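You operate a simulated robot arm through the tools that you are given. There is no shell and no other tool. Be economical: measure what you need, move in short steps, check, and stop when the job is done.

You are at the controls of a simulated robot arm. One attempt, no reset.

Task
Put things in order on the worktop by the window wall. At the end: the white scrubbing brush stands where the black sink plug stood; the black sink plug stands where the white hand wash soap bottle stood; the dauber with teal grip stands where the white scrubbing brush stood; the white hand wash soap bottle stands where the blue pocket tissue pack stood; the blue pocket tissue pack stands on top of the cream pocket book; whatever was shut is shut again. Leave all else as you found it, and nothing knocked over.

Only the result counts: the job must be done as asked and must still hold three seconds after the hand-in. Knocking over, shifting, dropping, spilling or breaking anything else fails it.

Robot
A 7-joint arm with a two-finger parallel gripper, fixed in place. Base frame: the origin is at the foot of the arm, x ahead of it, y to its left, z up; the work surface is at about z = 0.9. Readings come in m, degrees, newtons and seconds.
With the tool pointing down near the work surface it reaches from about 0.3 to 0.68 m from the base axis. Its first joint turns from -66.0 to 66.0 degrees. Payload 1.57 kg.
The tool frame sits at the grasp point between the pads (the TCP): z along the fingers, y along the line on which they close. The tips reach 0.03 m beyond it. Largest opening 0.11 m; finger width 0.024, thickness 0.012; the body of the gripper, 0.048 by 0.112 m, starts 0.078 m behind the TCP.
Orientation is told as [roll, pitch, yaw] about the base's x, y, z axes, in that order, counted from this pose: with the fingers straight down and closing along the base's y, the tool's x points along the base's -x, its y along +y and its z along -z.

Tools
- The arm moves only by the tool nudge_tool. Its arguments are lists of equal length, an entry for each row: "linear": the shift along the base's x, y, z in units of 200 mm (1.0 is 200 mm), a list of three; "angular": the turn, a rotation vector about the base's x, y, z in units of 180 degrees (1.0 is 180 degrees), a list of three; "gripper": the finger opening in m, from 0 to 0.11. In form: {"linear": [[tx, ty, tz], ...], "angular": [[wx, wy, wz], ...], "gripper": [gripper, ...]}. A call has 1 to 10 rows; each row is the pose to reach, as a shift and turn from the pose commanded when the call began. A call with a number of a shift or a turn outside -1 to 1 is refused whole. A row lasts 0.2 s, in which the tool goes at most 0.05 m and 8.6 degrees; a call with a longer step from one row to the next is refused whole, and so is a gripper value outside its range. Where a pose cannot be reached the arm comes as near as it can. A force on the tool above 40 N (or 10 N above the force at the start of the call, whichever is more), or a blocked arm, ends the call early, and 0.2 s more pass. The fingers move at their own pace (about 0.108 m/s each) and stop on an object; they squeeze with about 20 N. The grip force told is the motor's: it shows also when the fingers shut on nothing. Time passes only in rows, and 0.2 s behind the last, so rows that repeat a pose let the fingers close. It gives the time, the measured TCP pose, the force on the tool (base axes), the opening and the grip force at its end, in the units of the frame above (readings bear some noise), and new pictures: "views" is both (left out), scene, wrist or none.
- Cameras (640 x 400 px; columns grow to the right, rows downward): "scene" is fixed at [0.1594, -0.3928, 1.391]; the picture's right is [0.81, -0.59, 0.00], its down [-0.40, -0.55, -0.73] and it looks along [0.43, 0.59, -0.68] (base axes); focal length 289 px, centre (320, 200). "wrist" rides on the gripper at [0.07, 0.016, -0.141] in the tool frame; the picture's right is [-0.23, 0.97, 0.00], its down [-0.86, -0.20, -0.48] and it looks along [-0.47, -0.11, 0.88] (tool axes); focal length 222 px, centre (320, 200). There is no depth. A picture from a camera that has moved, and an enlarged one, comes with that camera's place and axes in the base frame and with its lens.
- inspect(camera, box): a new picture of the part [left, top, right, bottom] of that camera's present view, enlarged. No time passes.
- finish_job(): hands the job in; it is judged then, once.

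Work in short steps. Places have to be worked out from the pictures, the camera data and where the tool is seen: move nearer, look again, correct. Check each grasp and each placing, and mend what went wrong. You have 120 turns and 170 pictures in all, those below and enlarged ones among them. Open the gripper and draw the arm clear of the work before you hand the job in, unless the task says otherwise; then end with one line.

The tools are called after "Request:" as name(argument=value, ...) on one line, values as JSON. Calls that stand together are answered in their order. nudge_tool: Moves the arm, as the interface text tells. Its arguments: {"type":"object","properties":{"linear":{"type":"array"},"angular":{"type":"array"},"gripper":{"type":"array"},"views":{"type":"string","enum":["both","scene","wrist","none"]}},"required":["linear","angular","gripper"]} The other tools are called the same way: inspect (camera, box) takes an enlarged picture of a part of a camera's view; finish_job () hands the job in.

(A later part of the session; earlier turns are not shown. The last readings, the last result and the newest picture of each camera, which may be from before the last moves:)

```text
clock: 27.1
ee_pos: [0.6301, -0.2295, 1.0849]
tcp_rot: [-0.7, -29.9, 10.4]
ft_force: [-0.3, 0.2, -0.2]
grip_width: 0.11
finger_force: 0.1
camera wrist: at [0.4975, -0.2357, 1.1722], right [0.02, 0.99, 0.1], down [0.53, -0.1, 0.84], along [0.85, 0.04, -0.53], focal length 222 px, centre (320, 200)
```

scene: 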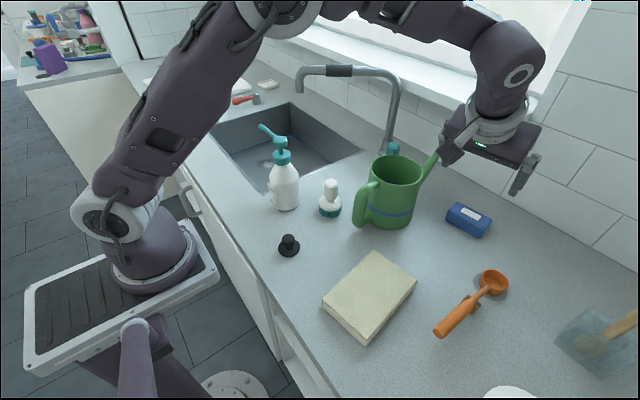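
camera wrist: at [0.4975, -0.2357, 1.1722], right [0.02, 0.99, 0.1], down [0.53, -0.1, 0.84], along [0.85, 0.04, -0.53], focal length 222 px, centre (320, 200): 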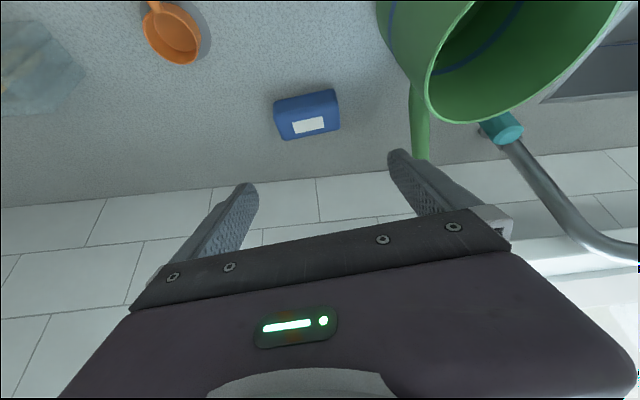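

Pack centre ≈(0.690, -0.227), and the yaw matches. The left finger is close to the can's spout; I check the clearance.

Request:
inspect(camera="scene", box=[400, 90, 560, 190])

Request:
inspect(camera="wrist", box=[360, 60, 520, 220])

```text
4.00 times, centred on (480, 140) of scene
camera zoom: at [0.1595, -0.3928, 1.391], right [0.81, -0.59, 0.0], down [-0.4, -0.55, -0.73], along [0.43, 0.59, -0.68], focal length 1157 px, centre (-320, 440)
```

zoom: 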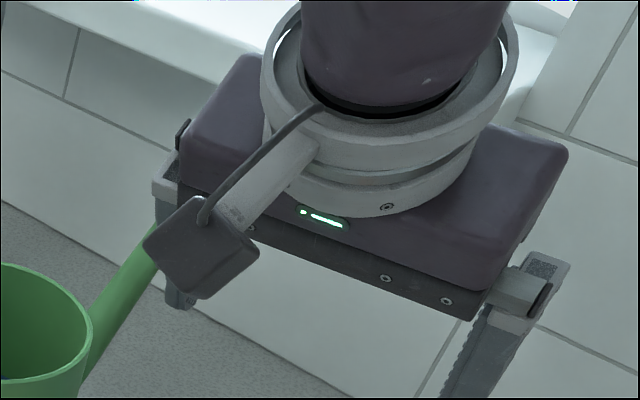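

```text
2.50 times, centred on (440, 140) of wrist
camera zoom: at [0.4975, -0.2357, 1.1722], right [0.02, 0.99, 0.1], down [0.53, -0.1, 0.84], along [0.85, 0.04, -0.53], focal length 555 px, centre (20, 350)
```

zoom: 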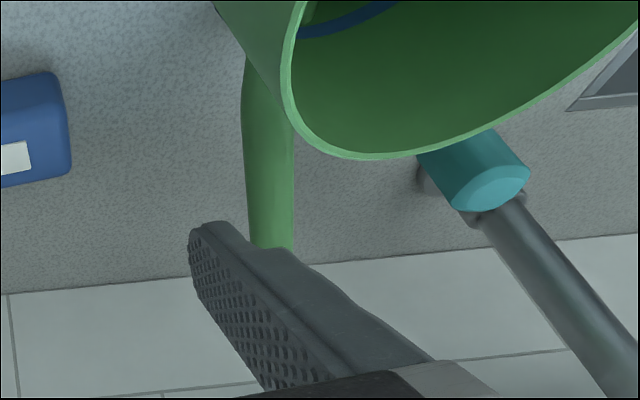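

Triangulated spout tip is at about (0.713, -0.11, 1.057), so there's 3+ cm of clearance. I go down to z≈0.97 over the pack.

Request:
nudge_tool(linear=[[0.08, 0.0, -0.15], [0.16, 0.01, -0.3], [0.24, 0.01, -0.45], [0.26, 0.01, -0.56]], angular=[[0, 0, 0], [0, 0, 0], [0, 0, 0], [0, 0, 0]], gripper=[0.11, 0.11, 0.11, 0.11])

```text
clock: 28.1
ee_pos: [0.6805, -0.2256, 0.9736]
tcp_rot: [-0.6, -29.7, 10.4]
ft_force: [0.3, 0.1, 0.1]
grip_width: 0.1099
finger_force: 0.1
camera wrist: at [0.5494, -0.2323, 1.0609], right [0.02, 0.99, 0.1], down [0.53, -0.1, 0.84], along [0.85, 0.04, -0.53], focal length 222 px, centre (320, 200)
```

scene: 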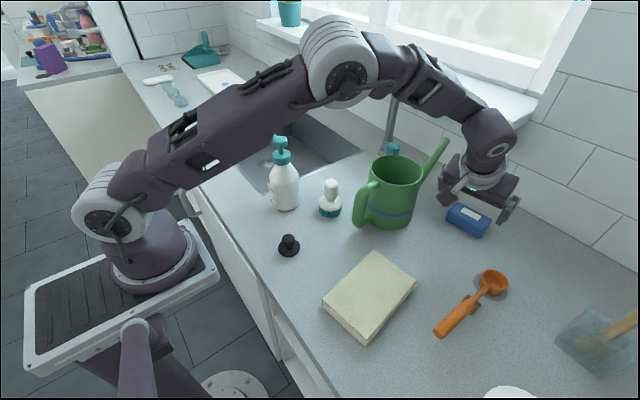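
wrist: 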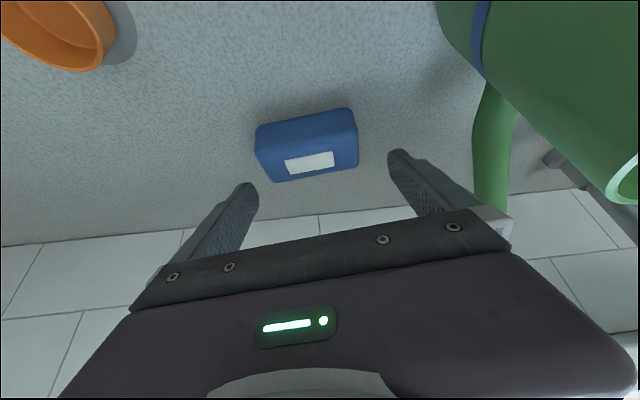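

Pack centred at (0.691, -0.230). Descend to z 0.938 with a 5 mm shift in y, then close.

Request:
nudge_tool(linear=[[0.0, -0.025, -0.06], [0.008, -0.025, -0.13], [0.008, -0.025, -0.178], [0.008, -0.025, -0.178], [0.008, -0.025, -0.178], [0.008, -0.025, -0.178]], angular=[[0, 0, 0], [0, 0, 0], [0, 0, 0], [0, 0, 0], [0, 0, 0], [0, 0, 0]], gripper=[0.11, 0.11, 0.11, 0.05, 0.05, 0.05])

```text
clock: 29.5
ee_pos: [0.681, -0.2315, 0.9389]
tcp_rot: [-0.6, -29.7, 10.4]
ft_force: [0.2, 0.8, -0.1]
grip_width: 0.0849
finger_force: 20.2
camera wrist: at [0.5502, -0.2382, 1.0259], right [0.02, 0.99, 0.1], down [0.53, -0.1, 0.84], along [0.85, 0.04, -0.53], focal length 222 px, centre (320, 200)
```

scene: 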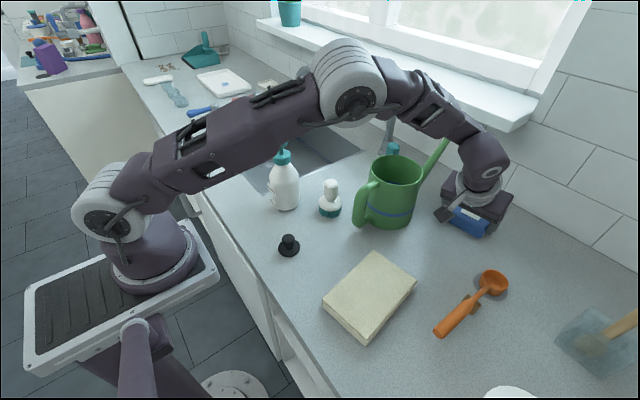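
wrist: 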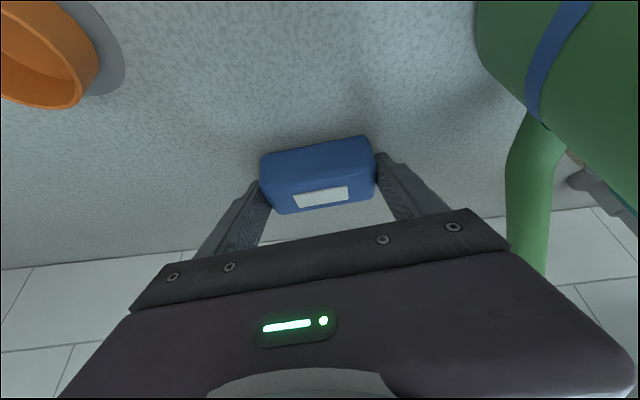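

Gripped at 0.085. Lift straight up and check.

Request:
nudge_tool(linear=[[0, 0, 0.1], [0, 0, 0.3], [-0.1, 0, 0.5], [-0.3, -0.02, 0.6], [-0.5, -0.04, 0.6]], angular=[[0, 0, 0], [0, 0, 0], [0, 0, 0], [0, 0, 0], [0, 0, 0]], gripper=[0.05, 0.05, 0.05, 0.05, 0.05])

```text
clock: 30.7
ee_pos: [0.5817, -0.2374, 1.0606]
tcp_rot: [-0.5, -29.6, 10.4]
ft_force: [0.5, 0.1, -0.5]
grip_width: 0.0846
finger_force: 19.9
camera wrist: at [0.4503, -0.2444, 1.1481], right [0.02, 0.99, 0.1], down [0.53, -0.1, 0.84], along [0.85, 0.04, -0.53], focal length 222 px, centre (320, 200)
```

scene: 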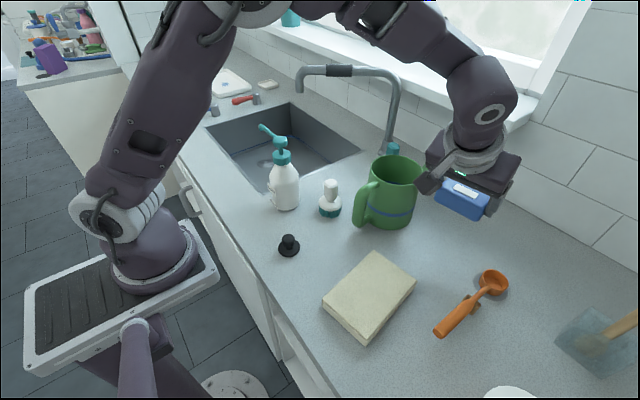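
wrist: 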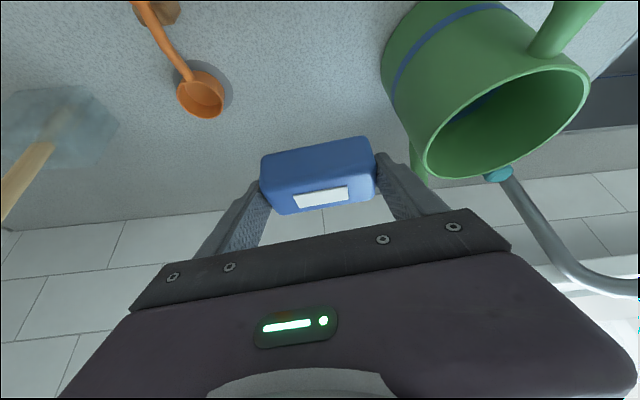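

Held well. Carry it inward above the book.

Request:
nudge_tool(linear=[[-0.2, 0, 0], [-0.4, 0, 0], [-0.6, 0, 0], [-0.8, 0, 0], [-1.0, 0, 0]], angular=[[0, 0, 0], [0, 0, 0], [0, 0, 0], [0, 0, 0], [0, 0, 0]], gripper=[0.05, 0.05, 0.05, 0.05, 0.05])

```text
clock: 31.9
ee_pos: [0.3822, -0.2382, 1.061]
tcp_rot: [-0.6, -29.8, 10.4]
ft_force: [-0.7, 0.2, -1.0]
grip_width: 0.0845
finger_force: 19.9
camera wrist: at [0.251, -0.2454, 1.1481], right [0.02, 0.99, 0.1], down [0.53, -0.1, 0.84], along [0.85, 0.04, -0.53], focal length 222 px, centre (320, 200)
```

scene: 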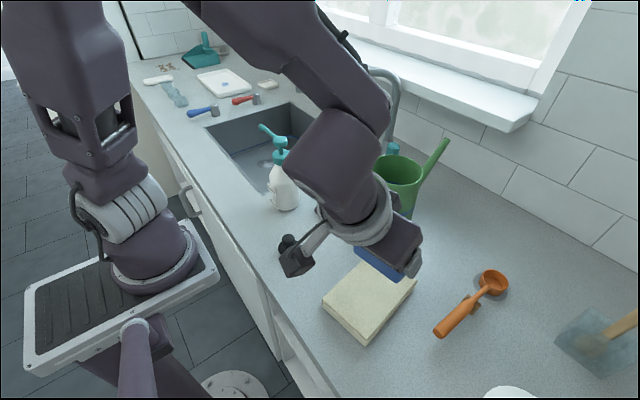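
wrist: 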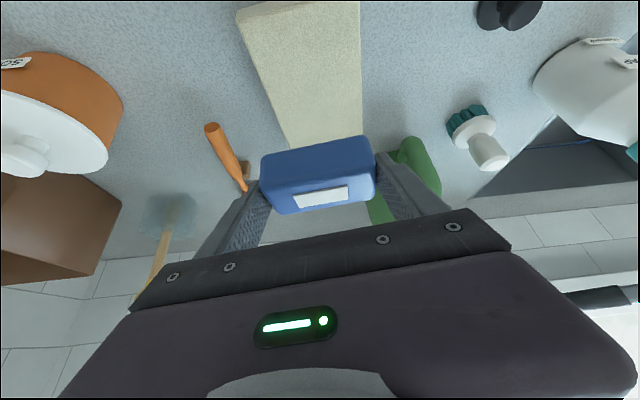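

Book centre ≈(0.385, -0.235). Go down to about 2 cm above expected contact.

Request:
nudge_tool(linear=[[-0.04, 0.01, -0.15], [-0.04, 0.01, -0.3], [-0.04, 0.01, -0.38]], angular=[[0, 0, 0], [0, 0, 0], [0, 0, 0]], gripper=[0.05, 0.05, 0.05])

```text
clock: 32.7
ee_pos: [0.3711, -0.2376, 0.9825]
tcp_rot: [-0.6, -29.7, 10.4]
ft_force: [-0.5, -0.3, -0.5]
grip_width: 0.0845
finger_force: 20.0
camera wrist: at [0.2411, -0.2442, 1.07], right [0.02, 0.99, 0.1], down [0.53, -0.1, 0.84], along [0.85, 0.04, -0.53], focal length 222 px, centre (320, 200)
```

scene: 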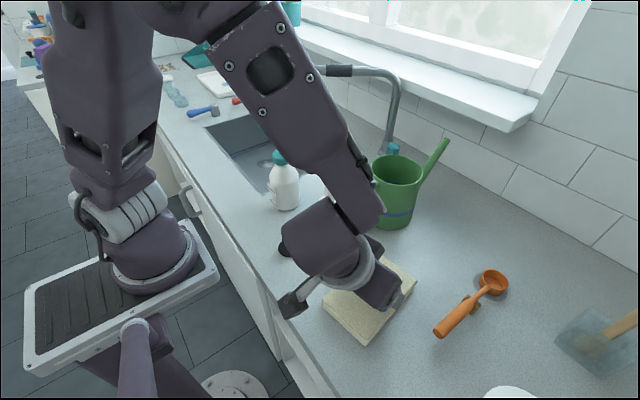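
wrist: 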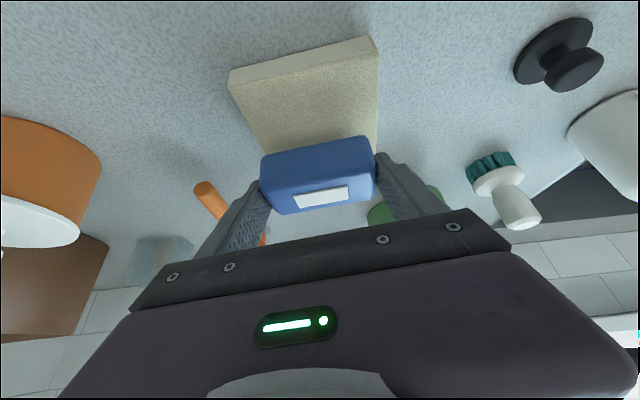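

Request:
nudge_tool(linear=[[0, 0, -0.02], [0, 0, -0.04], [0, 0, -0.055]], angular=[[0, 0, 0], [0, 0, 0], [0, 0, 0]], gripper=[0.05, 0.05, 0.05], views="none")

```text
clock: 33.5
ee_pos: [0.373, -0.2378, 0.9732]
tcp_rot: [-0.7, -29.8, 10.3]
ft_force: [-0.1, -0.1, -0.7]
grip_width: 0.0843
finger_force: 20.1
```

Still free (force unchanged). Continue in small steps.

Request:
nudge_tool(linear=[[0, 0, -0.01], [0, 0, -0.02], [0, 0, -0.025]], angular=[[0, 0, 0], [0, 0, 0], [0, 0, 0]], gripper=[0.05, 0.05, 0.05], views="wrist")

```text
clock: 34.3
ee_pos: [0.3737, -0.2376, 0.968]
tcp_rot: [-0.6, -29.6, 10.5]
ft_force: [0.2, -0.1, -0.2]
grip_width: 0.0845
finger_force: 20.1
camera wrist: at [0.2422, -0.2437, 1.0543], right [0.02, 0.99, 0.1], down [0.53, -0.1, 0.84], along [0.85, 0.04, -0.53], focal length 222 px, centre (320, 200)
```

wrist: 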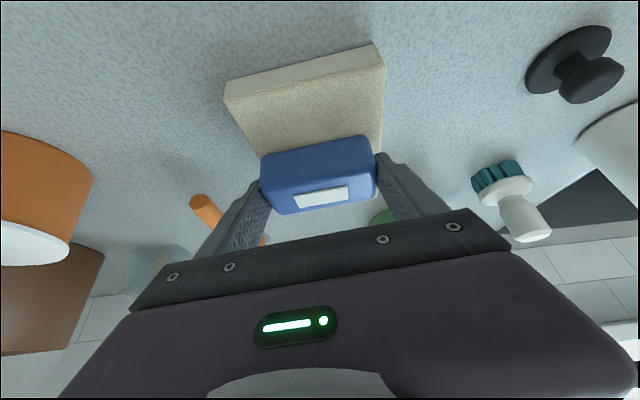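

Request:
nudge_tool(linear=[[0, 0, -0.01], [0, 0, -0.02]], angular=[[0, 0, 0], [0, 0, 0]], gripper=[0.05, 0.05], views="none")

```text
clock: 34.9
ee_pos: [0.3736, -0.2374, 0.9643]
tcp_rot: [-0.5, -29.9, 10.5]
ft_force: [0.1, 3.7, 18.4]
grip_width: 0.0847
finger_force: 20.2
```

Contact at 18 N. Ease up 1 mm, release, and withdraw along the tool axis.

Request:
nudge_tool(linear=[[0, 0, 0.008], [0, 0, 0.008], [0, 0, 0.008], [-0.06, -0.01, 0.12], [-0.15, -0.025, 0.28], [-0.2, -0.025, 0.45], [-0.2, -0.025, 0.65]], angular=[[0, 0, 0], [0, 0, 0], [0, 0, 0], [0, 0, 0], [0, 0, 0], [0, 0, 0], [0, 0, 0]], gripper=[0.05, 0.1, 0.11, 0.11, 0.11, 0.11, 0.11])

```text
clock: 36.5
ee_pos: [0.3322, -0.2427, 1.0951]
tcp_rot: [-0.5, -29.7, 10.4]
ft_force: [-0.4, 0.6, 0.2]
grip_width: 0.1101
finger_force: 0.0
camera wrist: at [0.201, -0.2489, 1.1827], right [0.02, 0.99, 0.11], down [0.53, -0.1, 0.84], along [0.85, 0.04, -0.53], focal length 222 px, centre (320, 200)
```

scene: 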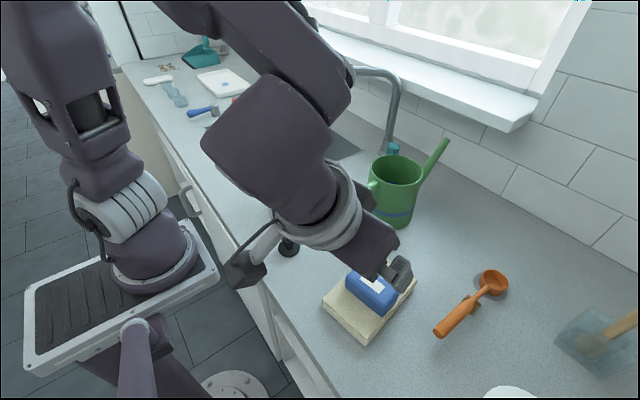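
wrist: 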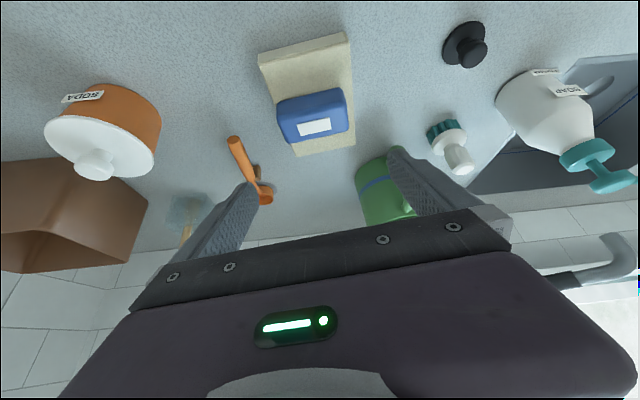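

Tissue pack lies well on the book. Next the soap bottle: I rise, travel toward it from the robot side, tilting to ~45°.

Request:
nudge_tool(linear=[[0, 0.1, 0.2], [0, 0.3, 0.3], [-0.05, 0.5, 0.3], [-0.1, 0.7, 0.3], [-0.1, 0.9, 0.3]], angular=[[0, 0, 0], [0.003, -0.02, 0], [0.007, -0.041, 0], [0.01, -0.06, 0], [0.014, -0.082, 0]], gripper=[0.11, 0.11, 0.11, 0.11, 0.11])

```text
clock: 37.7
ee_pos: [0.3104, -0.0632, 1.1523]
tcp_rot: [-0.8, -44.7, 10.4]
ft_force: [-0.7, 0.1, 0.3]
grip_width: 0.1099
finger_force: 0.2
camera wrist: at [0.1616, -0.0728, 1.2024], right [-0.01, 0.99, 0.15], down [0.3, -0.14, 0.94], along [0.95, 0.05, -0.29], focal length 222 px, centre (320, 200)
```

scene: 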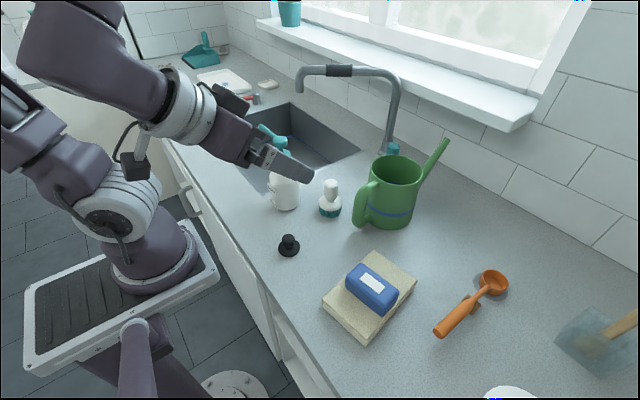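
wrist: 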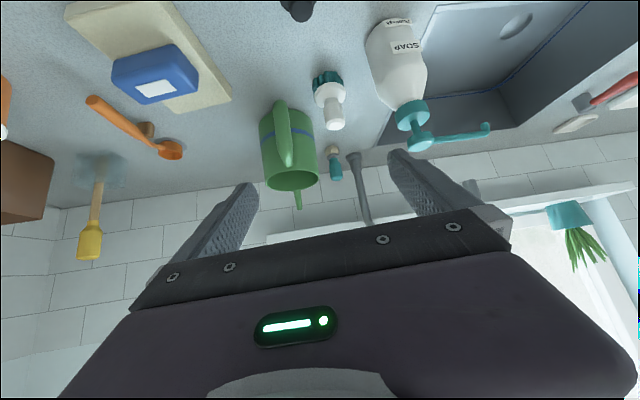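

Bottle axis ≈(0.394, 0.069), nozzle pointing +y; the dauber is at ≈(0.69, 0.008). I go to a pre-grasp point on the diagonal behind the bottle.

Request:
nudge_tool(linear=[[-0.08, 0.2, 0], [-0.1, 0.4, -0.05], [-0.1, 0.57, -0.15], [-0.1, 0.59, -0.3], [-0.05, 0.59, -0.43], [0, 0.59, -0.53]], angular=[[0, 0, 0], [0, 0, 0], [0, 0, 0], [0, 0, 0], [0, 0, 0], [0, 0, 0]], gripper=[0.11, 0.11, 0.11, 0.11, 0.11, 0.11])

```text
clock: 39.1
ee_pos: [0.3, 0.0891, 1.1362]
tcp_rot: [-0.8, -45.0, 10.7]
ft_force: [-1.3, 1.1, 0.2]
grip_width: 0.11
finger_force: 0.1
out of reach, approached as far as the arm can: row 2, 3, 4, 5, 6
camera wrist: at [0.1501, 0.0793, 1.1854], right [-0.01, 0.99, 0.15], down [0.3, -0.14, 0.94], along [0.96, 0.06, -0.29], focal length 222 px, centre (320, 200)
```

scene: 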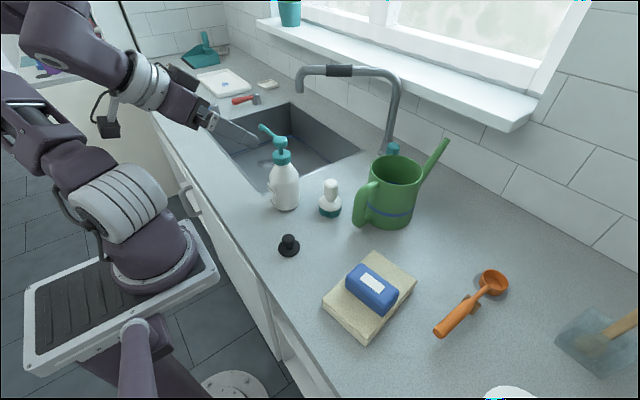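
wrist: 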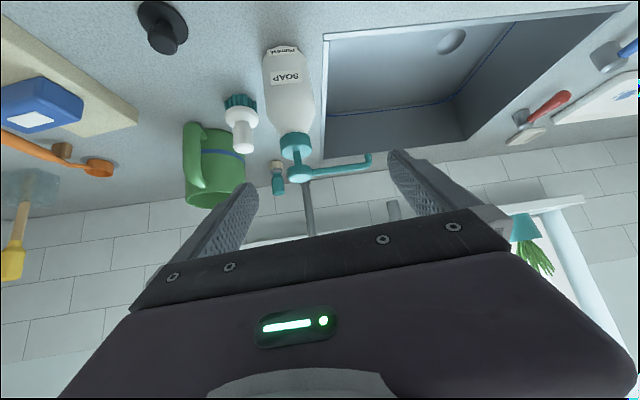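

This approach is too close to the base for that tilt. I'll instead approach from the -y side (fingers pointing +y, closing along x): back off, rise and yaw by +65°.

Request:
nudge_tool(linear=[[0.02, -0.1, 0.1], [0.06, -0.3, 0.2], [0.12, -0.45, 0.25], [0.2, -0.6, 0.25], [0.28, -0.6, 0.25], [0.35, -0.6, 0.25], [0.35, -0.6, 0.25], [0.35, -0.6, 0.25]], angular=[[0, 0, 0.045], [0, 0, 0.09], [0, 0, 0.135], [0, 0, 0.18], [0, 0, 0.225], [0, 0, 0.27], [0, 0, 0.315], [0, 0, 0.36]], gripper=[0.11, 0.11, 0.11, 0.11, 0.11, 0.11, 0.11, 0.11])

```text
clock: 40.9
ee_pos: [0.3678, -0.0332, 1.1853]
tcp_rot: [-0.8, -44.8, 75.5]
ft_force: [0.5, -0.3, 0.8]
grip_width: 0.1098
finger_force: 0.0
camera wrist: at [0.3135, -0.1737, 1.2351], right [-0.9, 0.41, 0.15], down [0.25, 0.21, 0.94], along [0.35, 0.89, -0.3], focal length 222 px, centre (320, 200)
```

scene: 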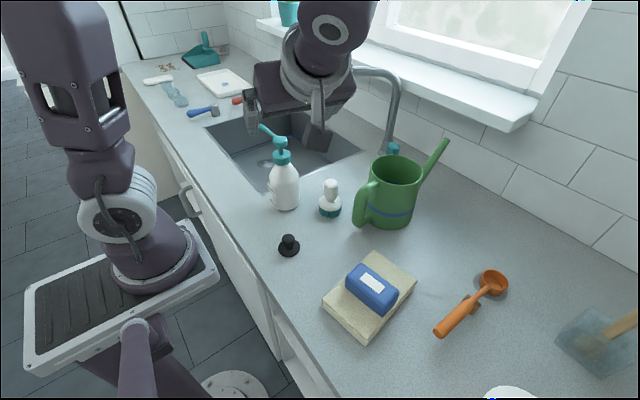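
wrist: 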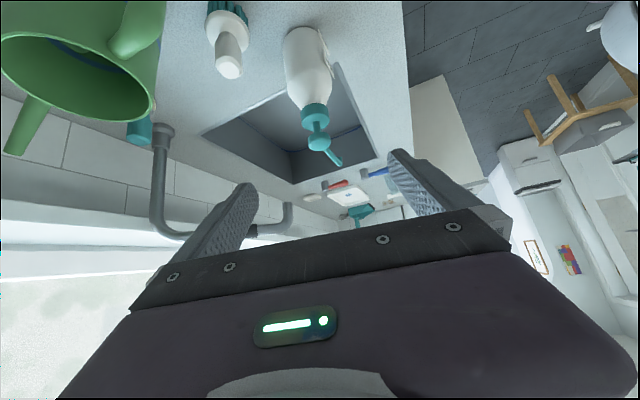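

Good pose and view; bottle axis confirmed. Go to the pre-grasp point 10 cm back along the approach.

Request:
nudge_tool(linear=[[0.02, 0.04, -0.2], [0.03, 0.1, -0.4], [0.04, 0.16, -0.6], [0.04, 0.17, -0.77]], angular=[[0, 0, 0], [0, 0, 0], [0, 0, 0], [0, 0, 0]], gripper=[0.11, 0.11, 0.11, 0.11])

```text
clock: 41.9
ee_pos: [0.3739, -0.0008, 1.0278]
tcp_rot: [-0.7, -44.7, 75.4]
ft_force: [-0.8, 0.3, 0.8]
grip_width: 0.1103
finger_force: 0.0
camera wrist: at [0.3196, -0.1404, 1.0782], right [-0.9, 0.41, 0.15], down [0.25, 0.21, 0.94], along [0.36, 0.89, -0.3], focal length 222 px, centre (320, 200)
```

scene: 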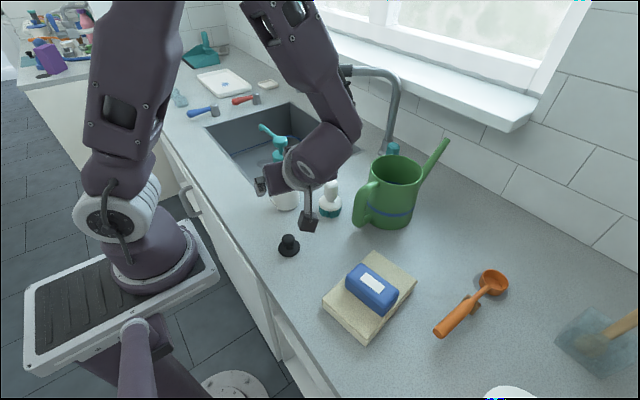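
wrist: 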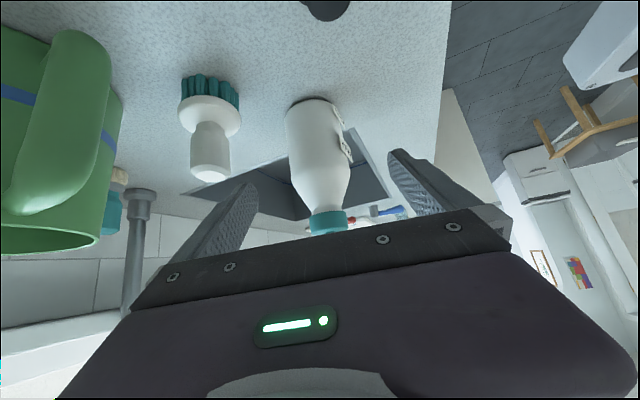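

Bottle axis refined ≈(0.399, 0.077). Advance along the diagonal and close gently.

Request:
nudge_tool(linear=[[0.03, 0.1, -0.1], [0.07, 0.2, -0.18], [0.1, 0.3, -0.26], [0.12, 0.385, -0.33], [0.12, 0.385, -0.33], [0.12, 0.385, -0.33], [0.12, 0.385, -0.33]], angular=[[0, 0, 0], [0, 0, 0], [0, 0, 0], [0, 0, 0], [0, 0, 0], [0, 0, 0], [0, 0, 0]], gripper=[0.11, 0.11, 0.11, 0.11, 0.08, 0.04, 0.04])

```text
clock: 43.5
ee_pos: [0.3998, 0.0761, 0.9662]
tcp_rot: [-0.9, -44.7, 75.3]
ft_force: [0.1, 0.7, 0.3]
grip_width: 0.065
finger_force: 20.2
camera wrist: at [0.3443, -0.0633, 1.0171], right [-0.9, 0.41, 0.15], down [0.25, 0.21, 0.94], along [0.36, 0.89, -0.3], focal length 222 px, centre (320, 200)
```

scene: 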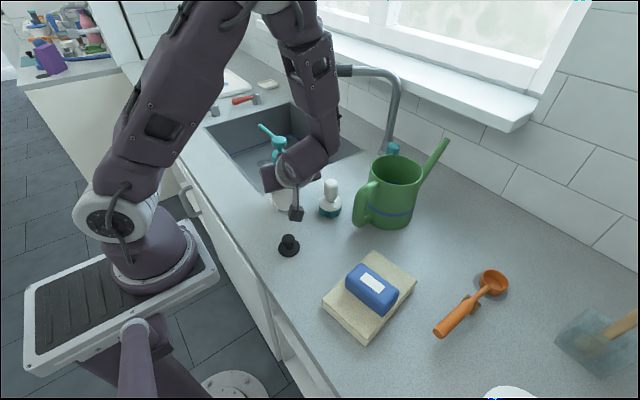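
wrist: 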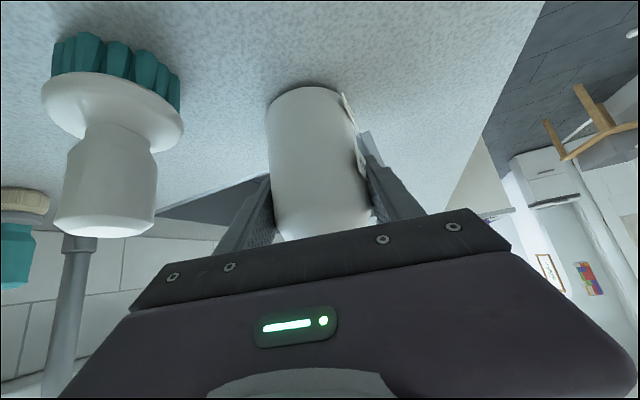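

Bottle gripped (0.065); its spot was ≈(0.396, 0.078). Lift straight up.

Request:
nudge_tool(linear=[[0, 0, 0.05], [0, 0, 0.2], [0, 0, 0.4], [0, 0, 0.55]], angular=[[0, 0, 0], [0, 0, 0], [0, 0, 0], [0, 0, 0]], gripper=[0.04, 0.04, 0.04, 0.04])

```text
clock: 44.5
ee_pos: [0.3982, 0.0783, 1.0764]
tcp_rot: [-0.8, -44.7, 75.4]
ft_force: [0.0, 1.0, -2.8]
grip_width: 0.065
finger_force: 20.1
camera wrist: at [0.3435, -0.0619, 1.1257], right [-0.9, 0.41, 0.15], down [0.25, 0.21, 0.94], along [0.36, 0.89, -0.3], focal length 222 px, centre (320, 200)
```

scene: 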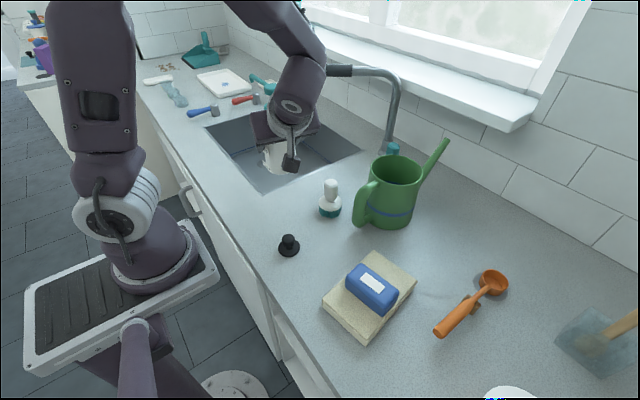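
wrist: 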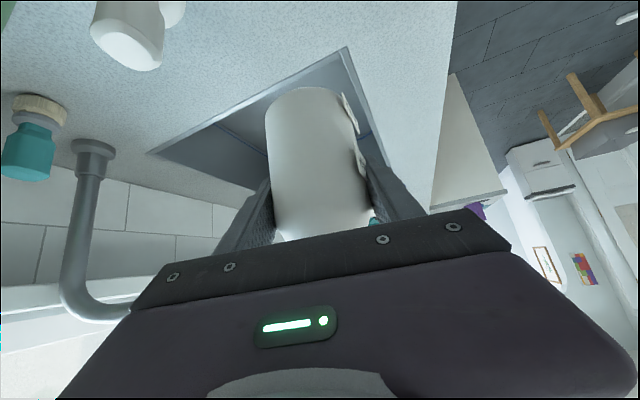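

Held firmly. Raise a little and carry toward -y, yawing back in two calls.

Request:
nudge_tool(linear=[[0, -0.1, 0.15], [0, -0.3, 0.2], [0, -0.5, 0.2], [0, -0.7, 0.2], [0, -0.85, 0.2], [0, -1, 0.2]], angular=[[0, 0, 0], [0, 0, -0.03], [0, 0, -0.07], [0, 0, -0.11], [0, 0, -0.15], [0, 0, -0.18]], gripper=[0.04, 0.04, 0.04, 0.04, 0.04, 0.04], views="scene")

Request:
nudge_tool(linear=[[0.05, -0.15, 0], [0.1, -0.3, 0], [0.15, -0.45, 0], [0.2, -0.55, 0]], angular=[[0, 0, -0.04], [0, 0, -0.08], [0, 0, -0.12], [0, 0, -0.155]], gripper=[0.04, 0.04, 0.04, 0.04])

```text
clock: 45.9
ee_pos: [0.3994, -0.1226, 1.1143]
tcp_rot: [-0.9, -44.6, 43.0]
ft_force: [-1.0, 0.8, -3.2]
grip_width: 0.0652
finger_force: 19.7
```

scene: 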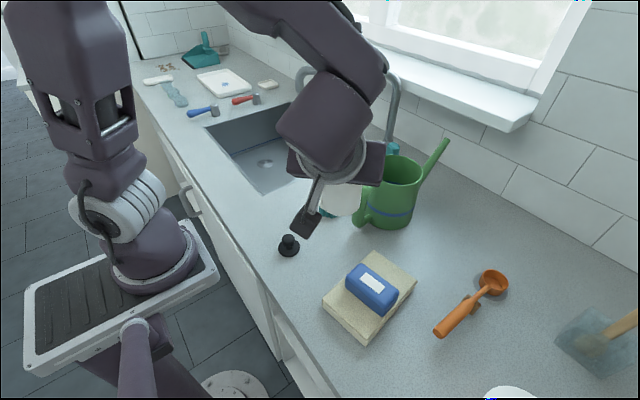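

```text
clock: 46.9
ee_pos: [0.4404, -0.2323, 1.1139]
tcp_rot: [-0.8, -44.8, 14.9]
ft_force: [0.1, -0.5, -2.9]
grip_width: 0.0652
finger_force: 19.9
camera wrist: at [0.2924, -0.2541, 1.165], right [-0.09, 0.98, 0.15], down [0.31, -0.12, 0.94], along [0.95, 0.13, -0.3], focal length 222 px, centre (320, 200)
```

scene: 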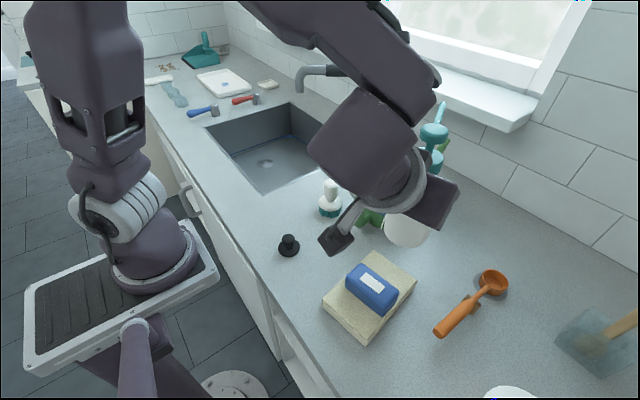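
wrist: 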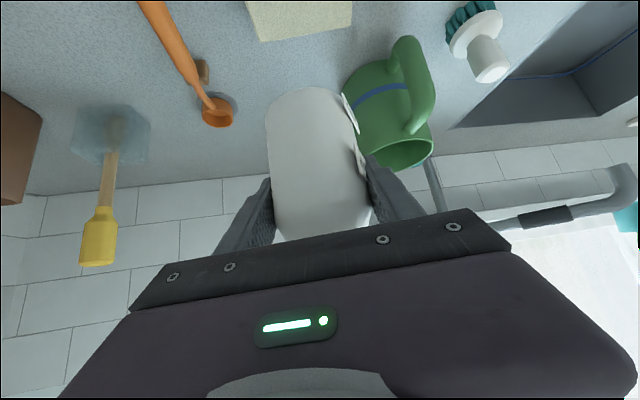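

Carry outward with extra clearance from the can (y≈-0.26), then come over the target.

Request:
nudge_tool(linear=[[0.1, -0.14, 0.05], [0.3, -0.14, 0.05], [0.5, -0.14, 0.05], [0.7, -0.14, 0.05], [0.9, -0.1, 0.05], [1.0, -0.05, 0.05]], angular=[[0, 0, 0], [0, 0, 0], [0, 0, 0], [0, 0, 0], [0, 0, 0], [0, 0, 0]], gripper=[0.04, 0.04, 0.04, 0.04, 0.04, 0.04])

```text
clock: 48.3
ee_pos: [0.6405, -0.2431, 1.1254]
tcp_rot: [-0.8, -44.7, 15.0]
ft_force: [-0.2, 0.2, -2.5]
grip_width: 0.0653
finger_force: 20.1
camera wrist: at [0.4921, -0.2637, 1.1752], right [-0.09, 0.98, 0.15], down [0.31, -0.12, 0.94], along [0.95, 0.13, -0.29], focal length 222 px, centre (320, 200)
```

scene: 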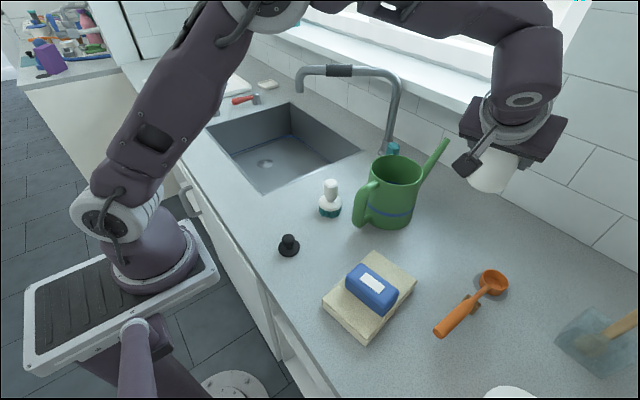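
wrist: 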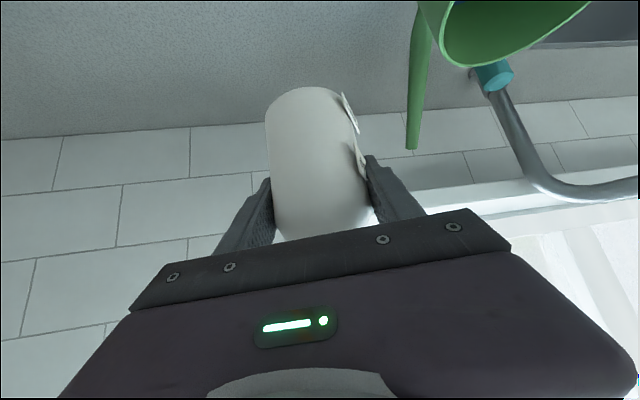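

Check the window sill clearance for the nozzle before moving further out.

Request:
inspect(camera="wrist", box=[370, 80, 640, 250])

Request:
inspect(camera="scene", box=[420, 60, 600, 210])

```text
2.35 times, centred on (505, 165) of wrist
camera zoom: at [0.4921, -0.2637, 1.1752], right [-0.09, 0.98, 0.15], down [0.31, -0.12, 0.94], along [0.95, 0.13, -0.29], focal length 523 px, centre (-115, 282)
```

zoom: 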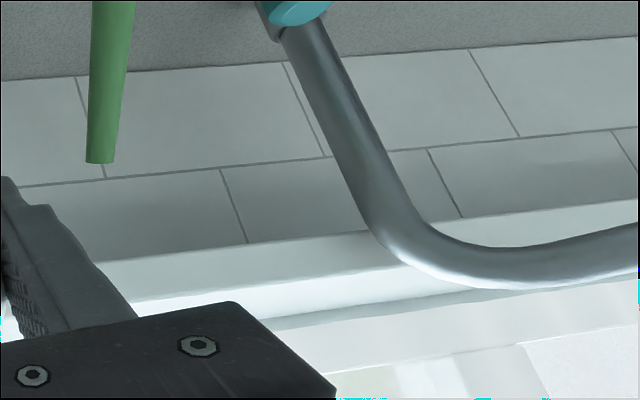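

```text
2.67 times, centred on (510, 135) of scene
camera zoom: at [0.1595, -0.3928, 1.3909], right [0.81, -0.59, 0.0], down [-0.4, -0.55, -0.73], along [0.43, 0.59, -0.68], focal length 771 px, centre (-187, 373)
```

zoom: 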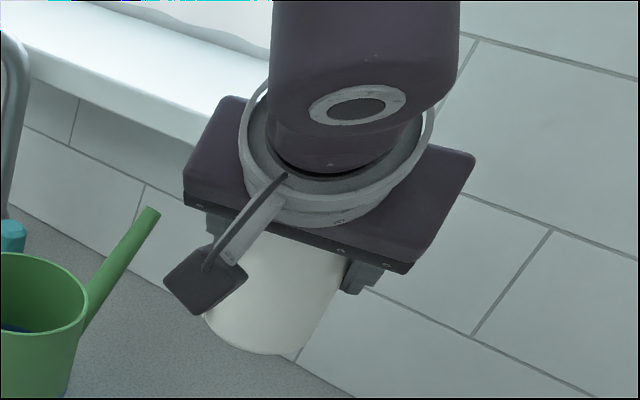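

The sill's front edge is ≈x 0.75, z≈1.10, so the nozzle must not point outward there. I yaw +23° (nozzle then points mostly along +y), lowering a bit.

Request:
nudge_tool(linear=[[0, 0, 0], [0, 0, -0.1], [0, 0, -0.25], [0.05, 0.0, -0.4], [0.05, 0.0, -0.48]], angular=[[0, 0, 0.045], [0, 0, 0.09], [0, 0, 0.128], [0, 0, 0.128], [0, 0, 0.128]], gripper=[0.04, 0.04, 0.04, 0.04, 0.04])

```text
clock: 49.5
ee_pos: [0.6491, -0.2435, 1.0303]
tcp_rot: [-0.8, -44.7, 38.0]
ft_force: [-0.6, 0.3, -2.5]
grip_width: 0.0652
finger_force: 20.3
camera wrist: at [0.5216, -0.3207, 1.0804], right [-0.47, 0.87, 0.15], down [0.33, 0.01, 0.94], along [0.82, 0.49, -0.3], focal length 222 px, centre (320, 200)
```

scene: 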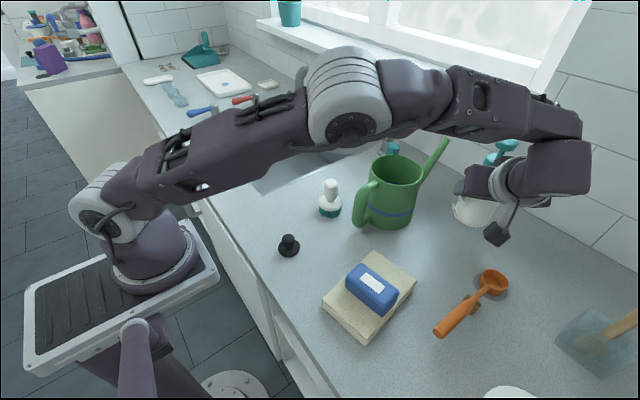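
wrist: 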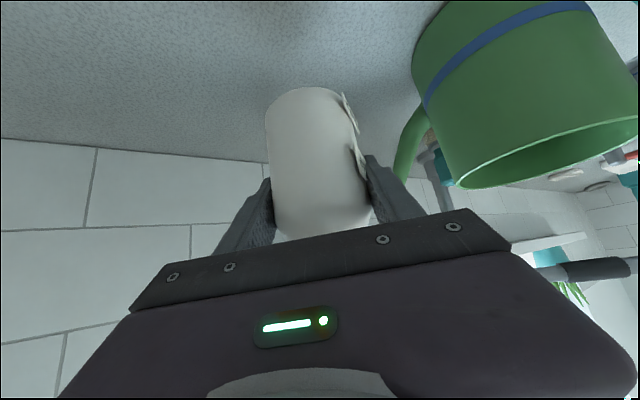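

Request:
nudge_tool(linear=[[0.05, 0.02, -0.05], [0.12, 0.04, -0.1], [0.19, 0.06, -0.15], [0.195, 0.0625, -0.22]], angular=[[0, 0, 0], [0, 0, 0], [0, 0, 0], [0, 0, 0]], gripper=[0.04, 0.04, 0.04, 0.04])

```text
clock: 50.5
ee_pos: [0.6882, -0.2311, 0.9846]
tcp_rot: [-0.7, -44.7, 38.2]
ft_force: [-0.4, 0.2, -3.5]
grip_width: 0.0651
finger_force: 20.0
camera wrist: at [0.5607, -0.3084, 1.0355], right [-0.47, 0.87, 0.15], down [0.33, 0.01, 0.94], along [0.82, 0.49, -0.29], focal length 222 px, centre (320, 200)
```

scene: 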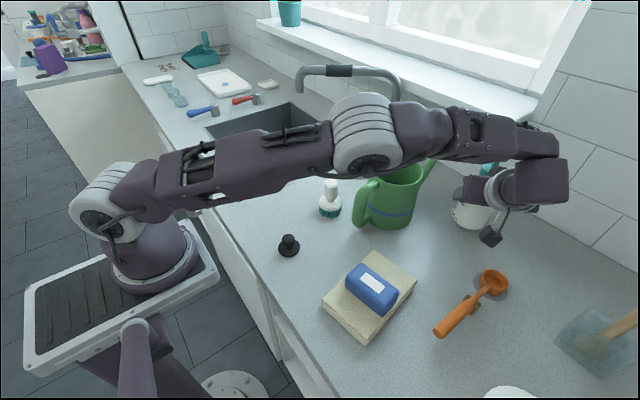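
wrist: 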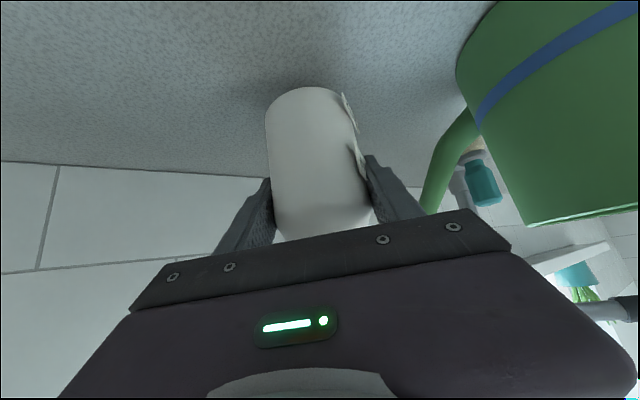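

Over the target; lower gently to contact near z 0.966.

Request:
nudge_tool(linear=[[0, 0, -0.03], [0, 0, -0.06], [0, 0, -0.08], [0, 0, -0.09]], angular=[[0, 0, 0], [0, 0, 0], [0, 0, 0], [0, 0, 0]], gripper=[0.04, 0.04, 0.04, 0.04], views="none")

```text
clock: 51.5
ee_pos: [0.6881, -0.23, 0.9673]
tcp_rot: [-0.8, -44.8, 38.2]
ft_force: [0.4, 0.4, -4.0]
grip_width: 0.0651
finger_force: 19.9
```

Request:
nudge_tool(linear=[[0, 0, -0.005], [0, 0, -0.01], [0, 0, -0.012]], angular=[[0, 0, 0], [0, 0, 0], [0, 0, 0]], gripper=[0.04, 0.04, 0.04], views="wrist")

```text
clock: 52.3
ee_pos: [0.6889, -0.2307, 0.9667]
tcp_rot: [-0.9, -44.7, 38.1]
ft_force: [-4.2, -0.7, 10.8]
grip_width: 0.0653
finger_force: 19.9
camera wrist: at [0.5608, -0.3083, 1.0167], right [-0.47, 0.87, 0.15], down [0.33, 0.01, 0.94], along [0.82, 0.49, -0.29], focal length 222 px, centre (320, 200)
```

wrist: 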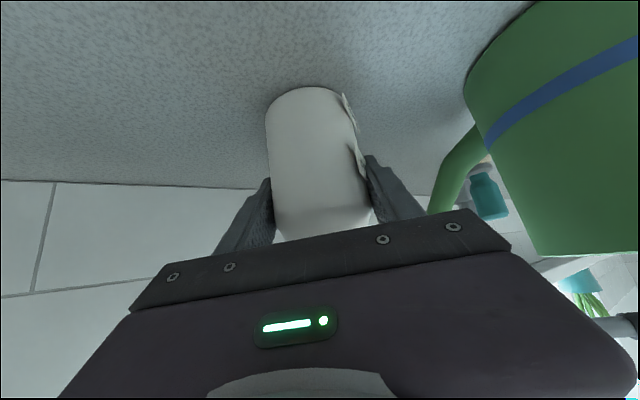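

Contact made. Release and withdraw along the tool axis.

Request:
nudge_tool(linear=[[0, 0, 0.005], [0, 0, 0.005], [0, 0, 0.005], [-0.1, -0.078, 0.127], [-0.2, -0.157, 0.255], [-0.33, -0.26, 0.42], [-0.45, -0.35, 0.6]], angular=[[0, 0, 0], [0, 0, 0], [0, 0, 0], [0, 0, 0], [0, 0, 0], [0, 0, 0], [0, 0, 0]], gripper=[0.08, 0.1, 0.1, 0.1, 0.1, 0.1, 0.1])

```text
clock: 53.9
ee_pos: [0.598, -0.3002, 1.0868]
tcp_rot: [-0.8, -44.7, 38.1]
ft_force: [0.1, 0.1, 0.1]
grip_width: 0.0999
finger_force: 0.2
camera wrist: at [0.4705, -0.3783, 1.1374], right [-0.47, 0.87, 0.15], down [0.33, 0.01, 0.94], along [0.82, 0.49, -0.3], focal length 222 px, centre (320, 200)
```

scene: 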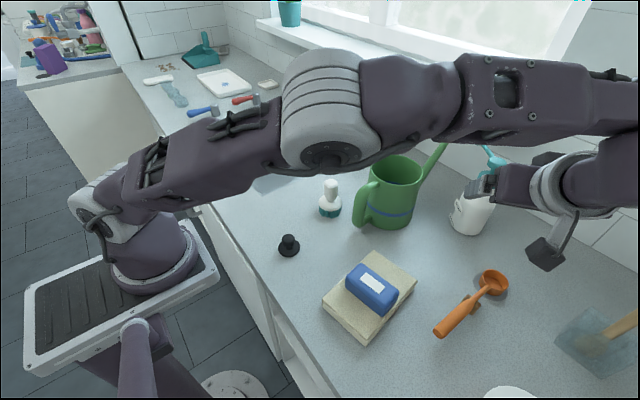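
wrist: 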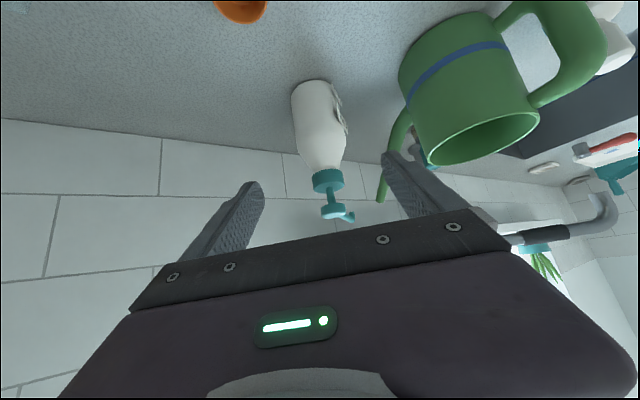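

Bottle stands at the tissue spot. Retract inward and up, straightening the tool.

Request:
nudge_tool(linear=[[-0.12, -0.05, 0.12], [-0.3, -0.05, 0.25], [-0.5, 0, 0.35], [-0.7, 0.1, 0.35], [-0.85, 0.25, 0.35], [-1, 0.4, 0.35]], angular=[[-0.026, 0.033, 0], [-0.052, 0.066, 0], [-0.078, 0.099, 0], [-0.104, 0.132, 0], [-0.13, 0.165, 0], [-0.154, 0.197, 0]], gripper=[0.08, 0.08, 0.08, 0.08, 0.08, 0.08], views="none")

Request:
nudge_tool(linear=[[-0.1, 0.2, -0.1], [-0.2, 0.4, -0.2], [-0.3, 0.6, -0.3], [-0.35, 0.8, -0.35], [-0.35, 0.83, -0.35]], angular=[[0, 0, -0.044], [0, 0, -0.088], [0, 0, -0.132], [0, 0, -0.176], [0, 0, -0.211]], gripper=[0.08, 0.08, 0.08, 0.08, 0.08])

```text
clock: 55.3
ee_pos: [0.3974, -0.2231, 1.1548]
tcp_rot: [-0.8, 0.4, 38.1]
ft_force: [0.1, 0.3, -0.3]
grip_width: 0.0801
finger_force: 0.0
```

```text
clock: 56.5
ee_pos: [0.3293, -0.0554, 1.0866]
tcp_rot: [-0.8, 0.3, 0.0]
ft_force: [-0.5, -0.1, 0.7]
grip_width: 0.0802
finger_force: 0.0
camera wrist: at [0.2604, -0.037, 1.2264], right [0.23, 0.97, -0.01], down [0.86, -0.19, 0.48], along [0.46, -0.12, -0.88], focal length 222 px, centre (320, 200)
```

scene: 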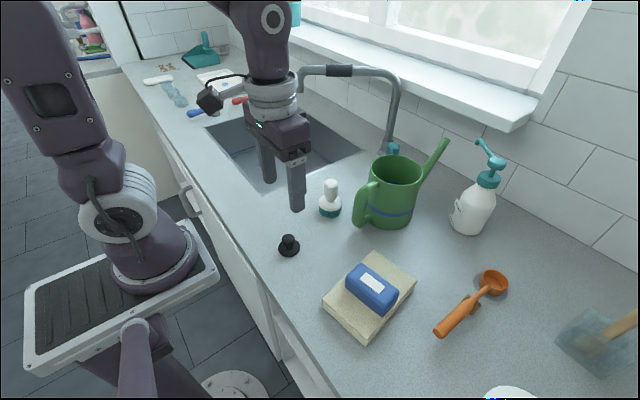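
wrist: 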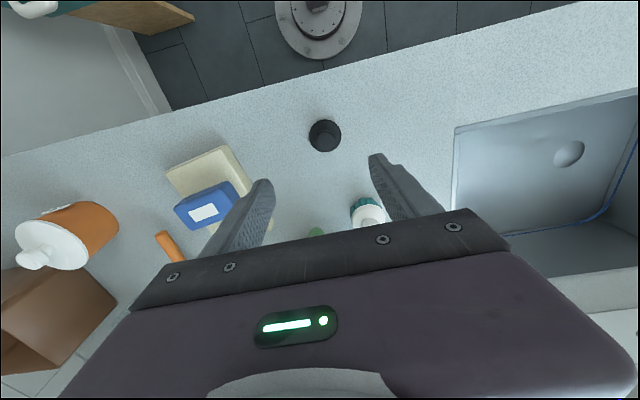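

Plug centre ≈(0.329, -0.051). Lower over it.

Request:
nudge_tool(linear=[[0, 0.02, -0.2], [0, 0.02, -0.4], [0, 0.02, -0.5]], angular=[[0, 0, 0], [0, 0, 0], [0, 0, 0]], gripper=[0.06, 0.06, 0.06])

```text
clock: 57.3
ee_pos: [0.3288, -0.049, 0.9844]
tcp_rot: [-0.9, 0.3, 0.0]
ft_force: [-0.8, -0.9, -0.5]
grip_width: 0.0602
finger_force: 0.1
camera wrist: at [0.2607, -0.0332, 1.1248], right [0.23, 0.97, -0.01], down [0.86, -0.19, 0.48], along [0.46, -0.12, -0.88], focal length 222 px, centre (320, 200)
```

scene: 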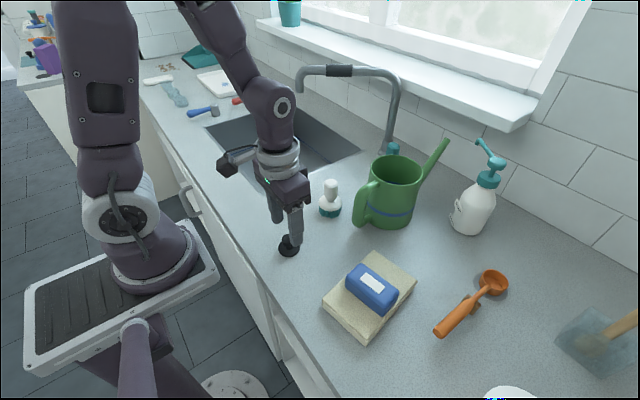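
wrist: 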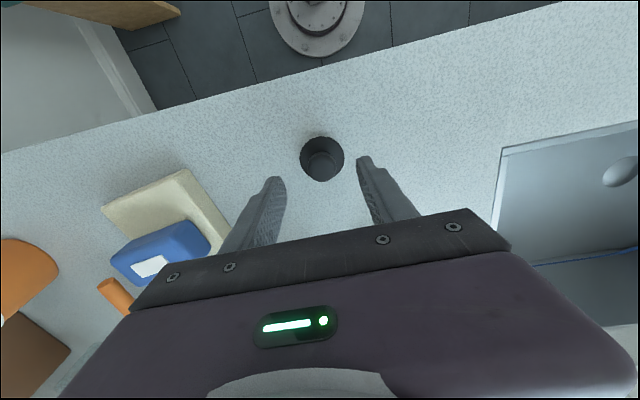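

Request:
nudge_tool(linear=[[-0.01, -0.004, -0.1], [-0.01, -0.004, -0.18], [-0.01, -0.004, -0.18], [-0.01, -0.004, -0.18], [-0.01, -0.004, -0.18]], angular=[[0, 0, 0], [0, 0, 0], [0, 0, 0], [0, 0, 0], [0, 0, 0]], gripper=[0.06, 0.06, 0.01, 0.01, 0.01], views="wrist")

Request:
inspect(camera="scene", box=[240, 190, 340, 270])

```text
clock: 58.5
ee_pos: [0.3272, -0.0501, 0.9482]
tcp_rot: [-0.8, 0.3, 0.2]
ft_force: [0.6, 0.1, -0.1]
grip_width: 0.0254
finger_force: 19.5
camera wrist: at [0.2583, -0.0334, 1.0895], right [0.23, 0.97, -0.01], down [0.86, -0.19, 0.48], along [0.46, -0.12, -0.88], focal length 222 px, centre (320, 200)
```

wrist: 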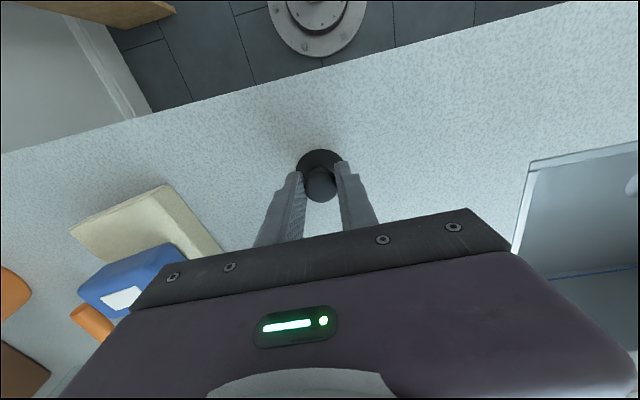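

```text
5.00 times, centred on (290, 230) of scene
camera zoom: at [0.1594, -0.3928, 1.391], right [0.81, -0.59, 0.0], down [-0.4, -0.55, -0.73], along [0.43, 0.59, -0.68], focal length 1446 px, centre (470, 50)
```

zoom: 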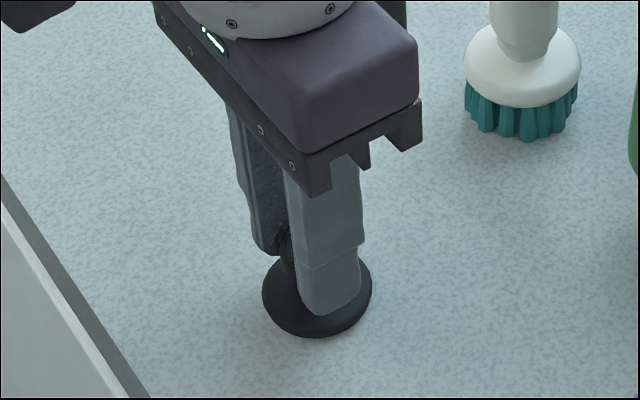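

Knob gripped (0.025). Plug's old spot is ≈(0.327, -0.050). Lift and carry to the bottle's old spot (0.396, 0.078).

Request:
nudge_tool(linear=[[0, 0, 0.1], [0, 0, 0.3], [0.12, 0.2, 0.35], [0.24, 0.42, 0.35], [0.344, 0.64, 0.35]], angular=[[0, 0, 0], [0, 0, 0], [0, 0, 0], [0, 0, 0], [0, 0, 0]], gripper=[0.01, 0.01, 0.01, 0.01, 0.01])

```text
refused: row 4 steps farther than a row can; nothing moved
```

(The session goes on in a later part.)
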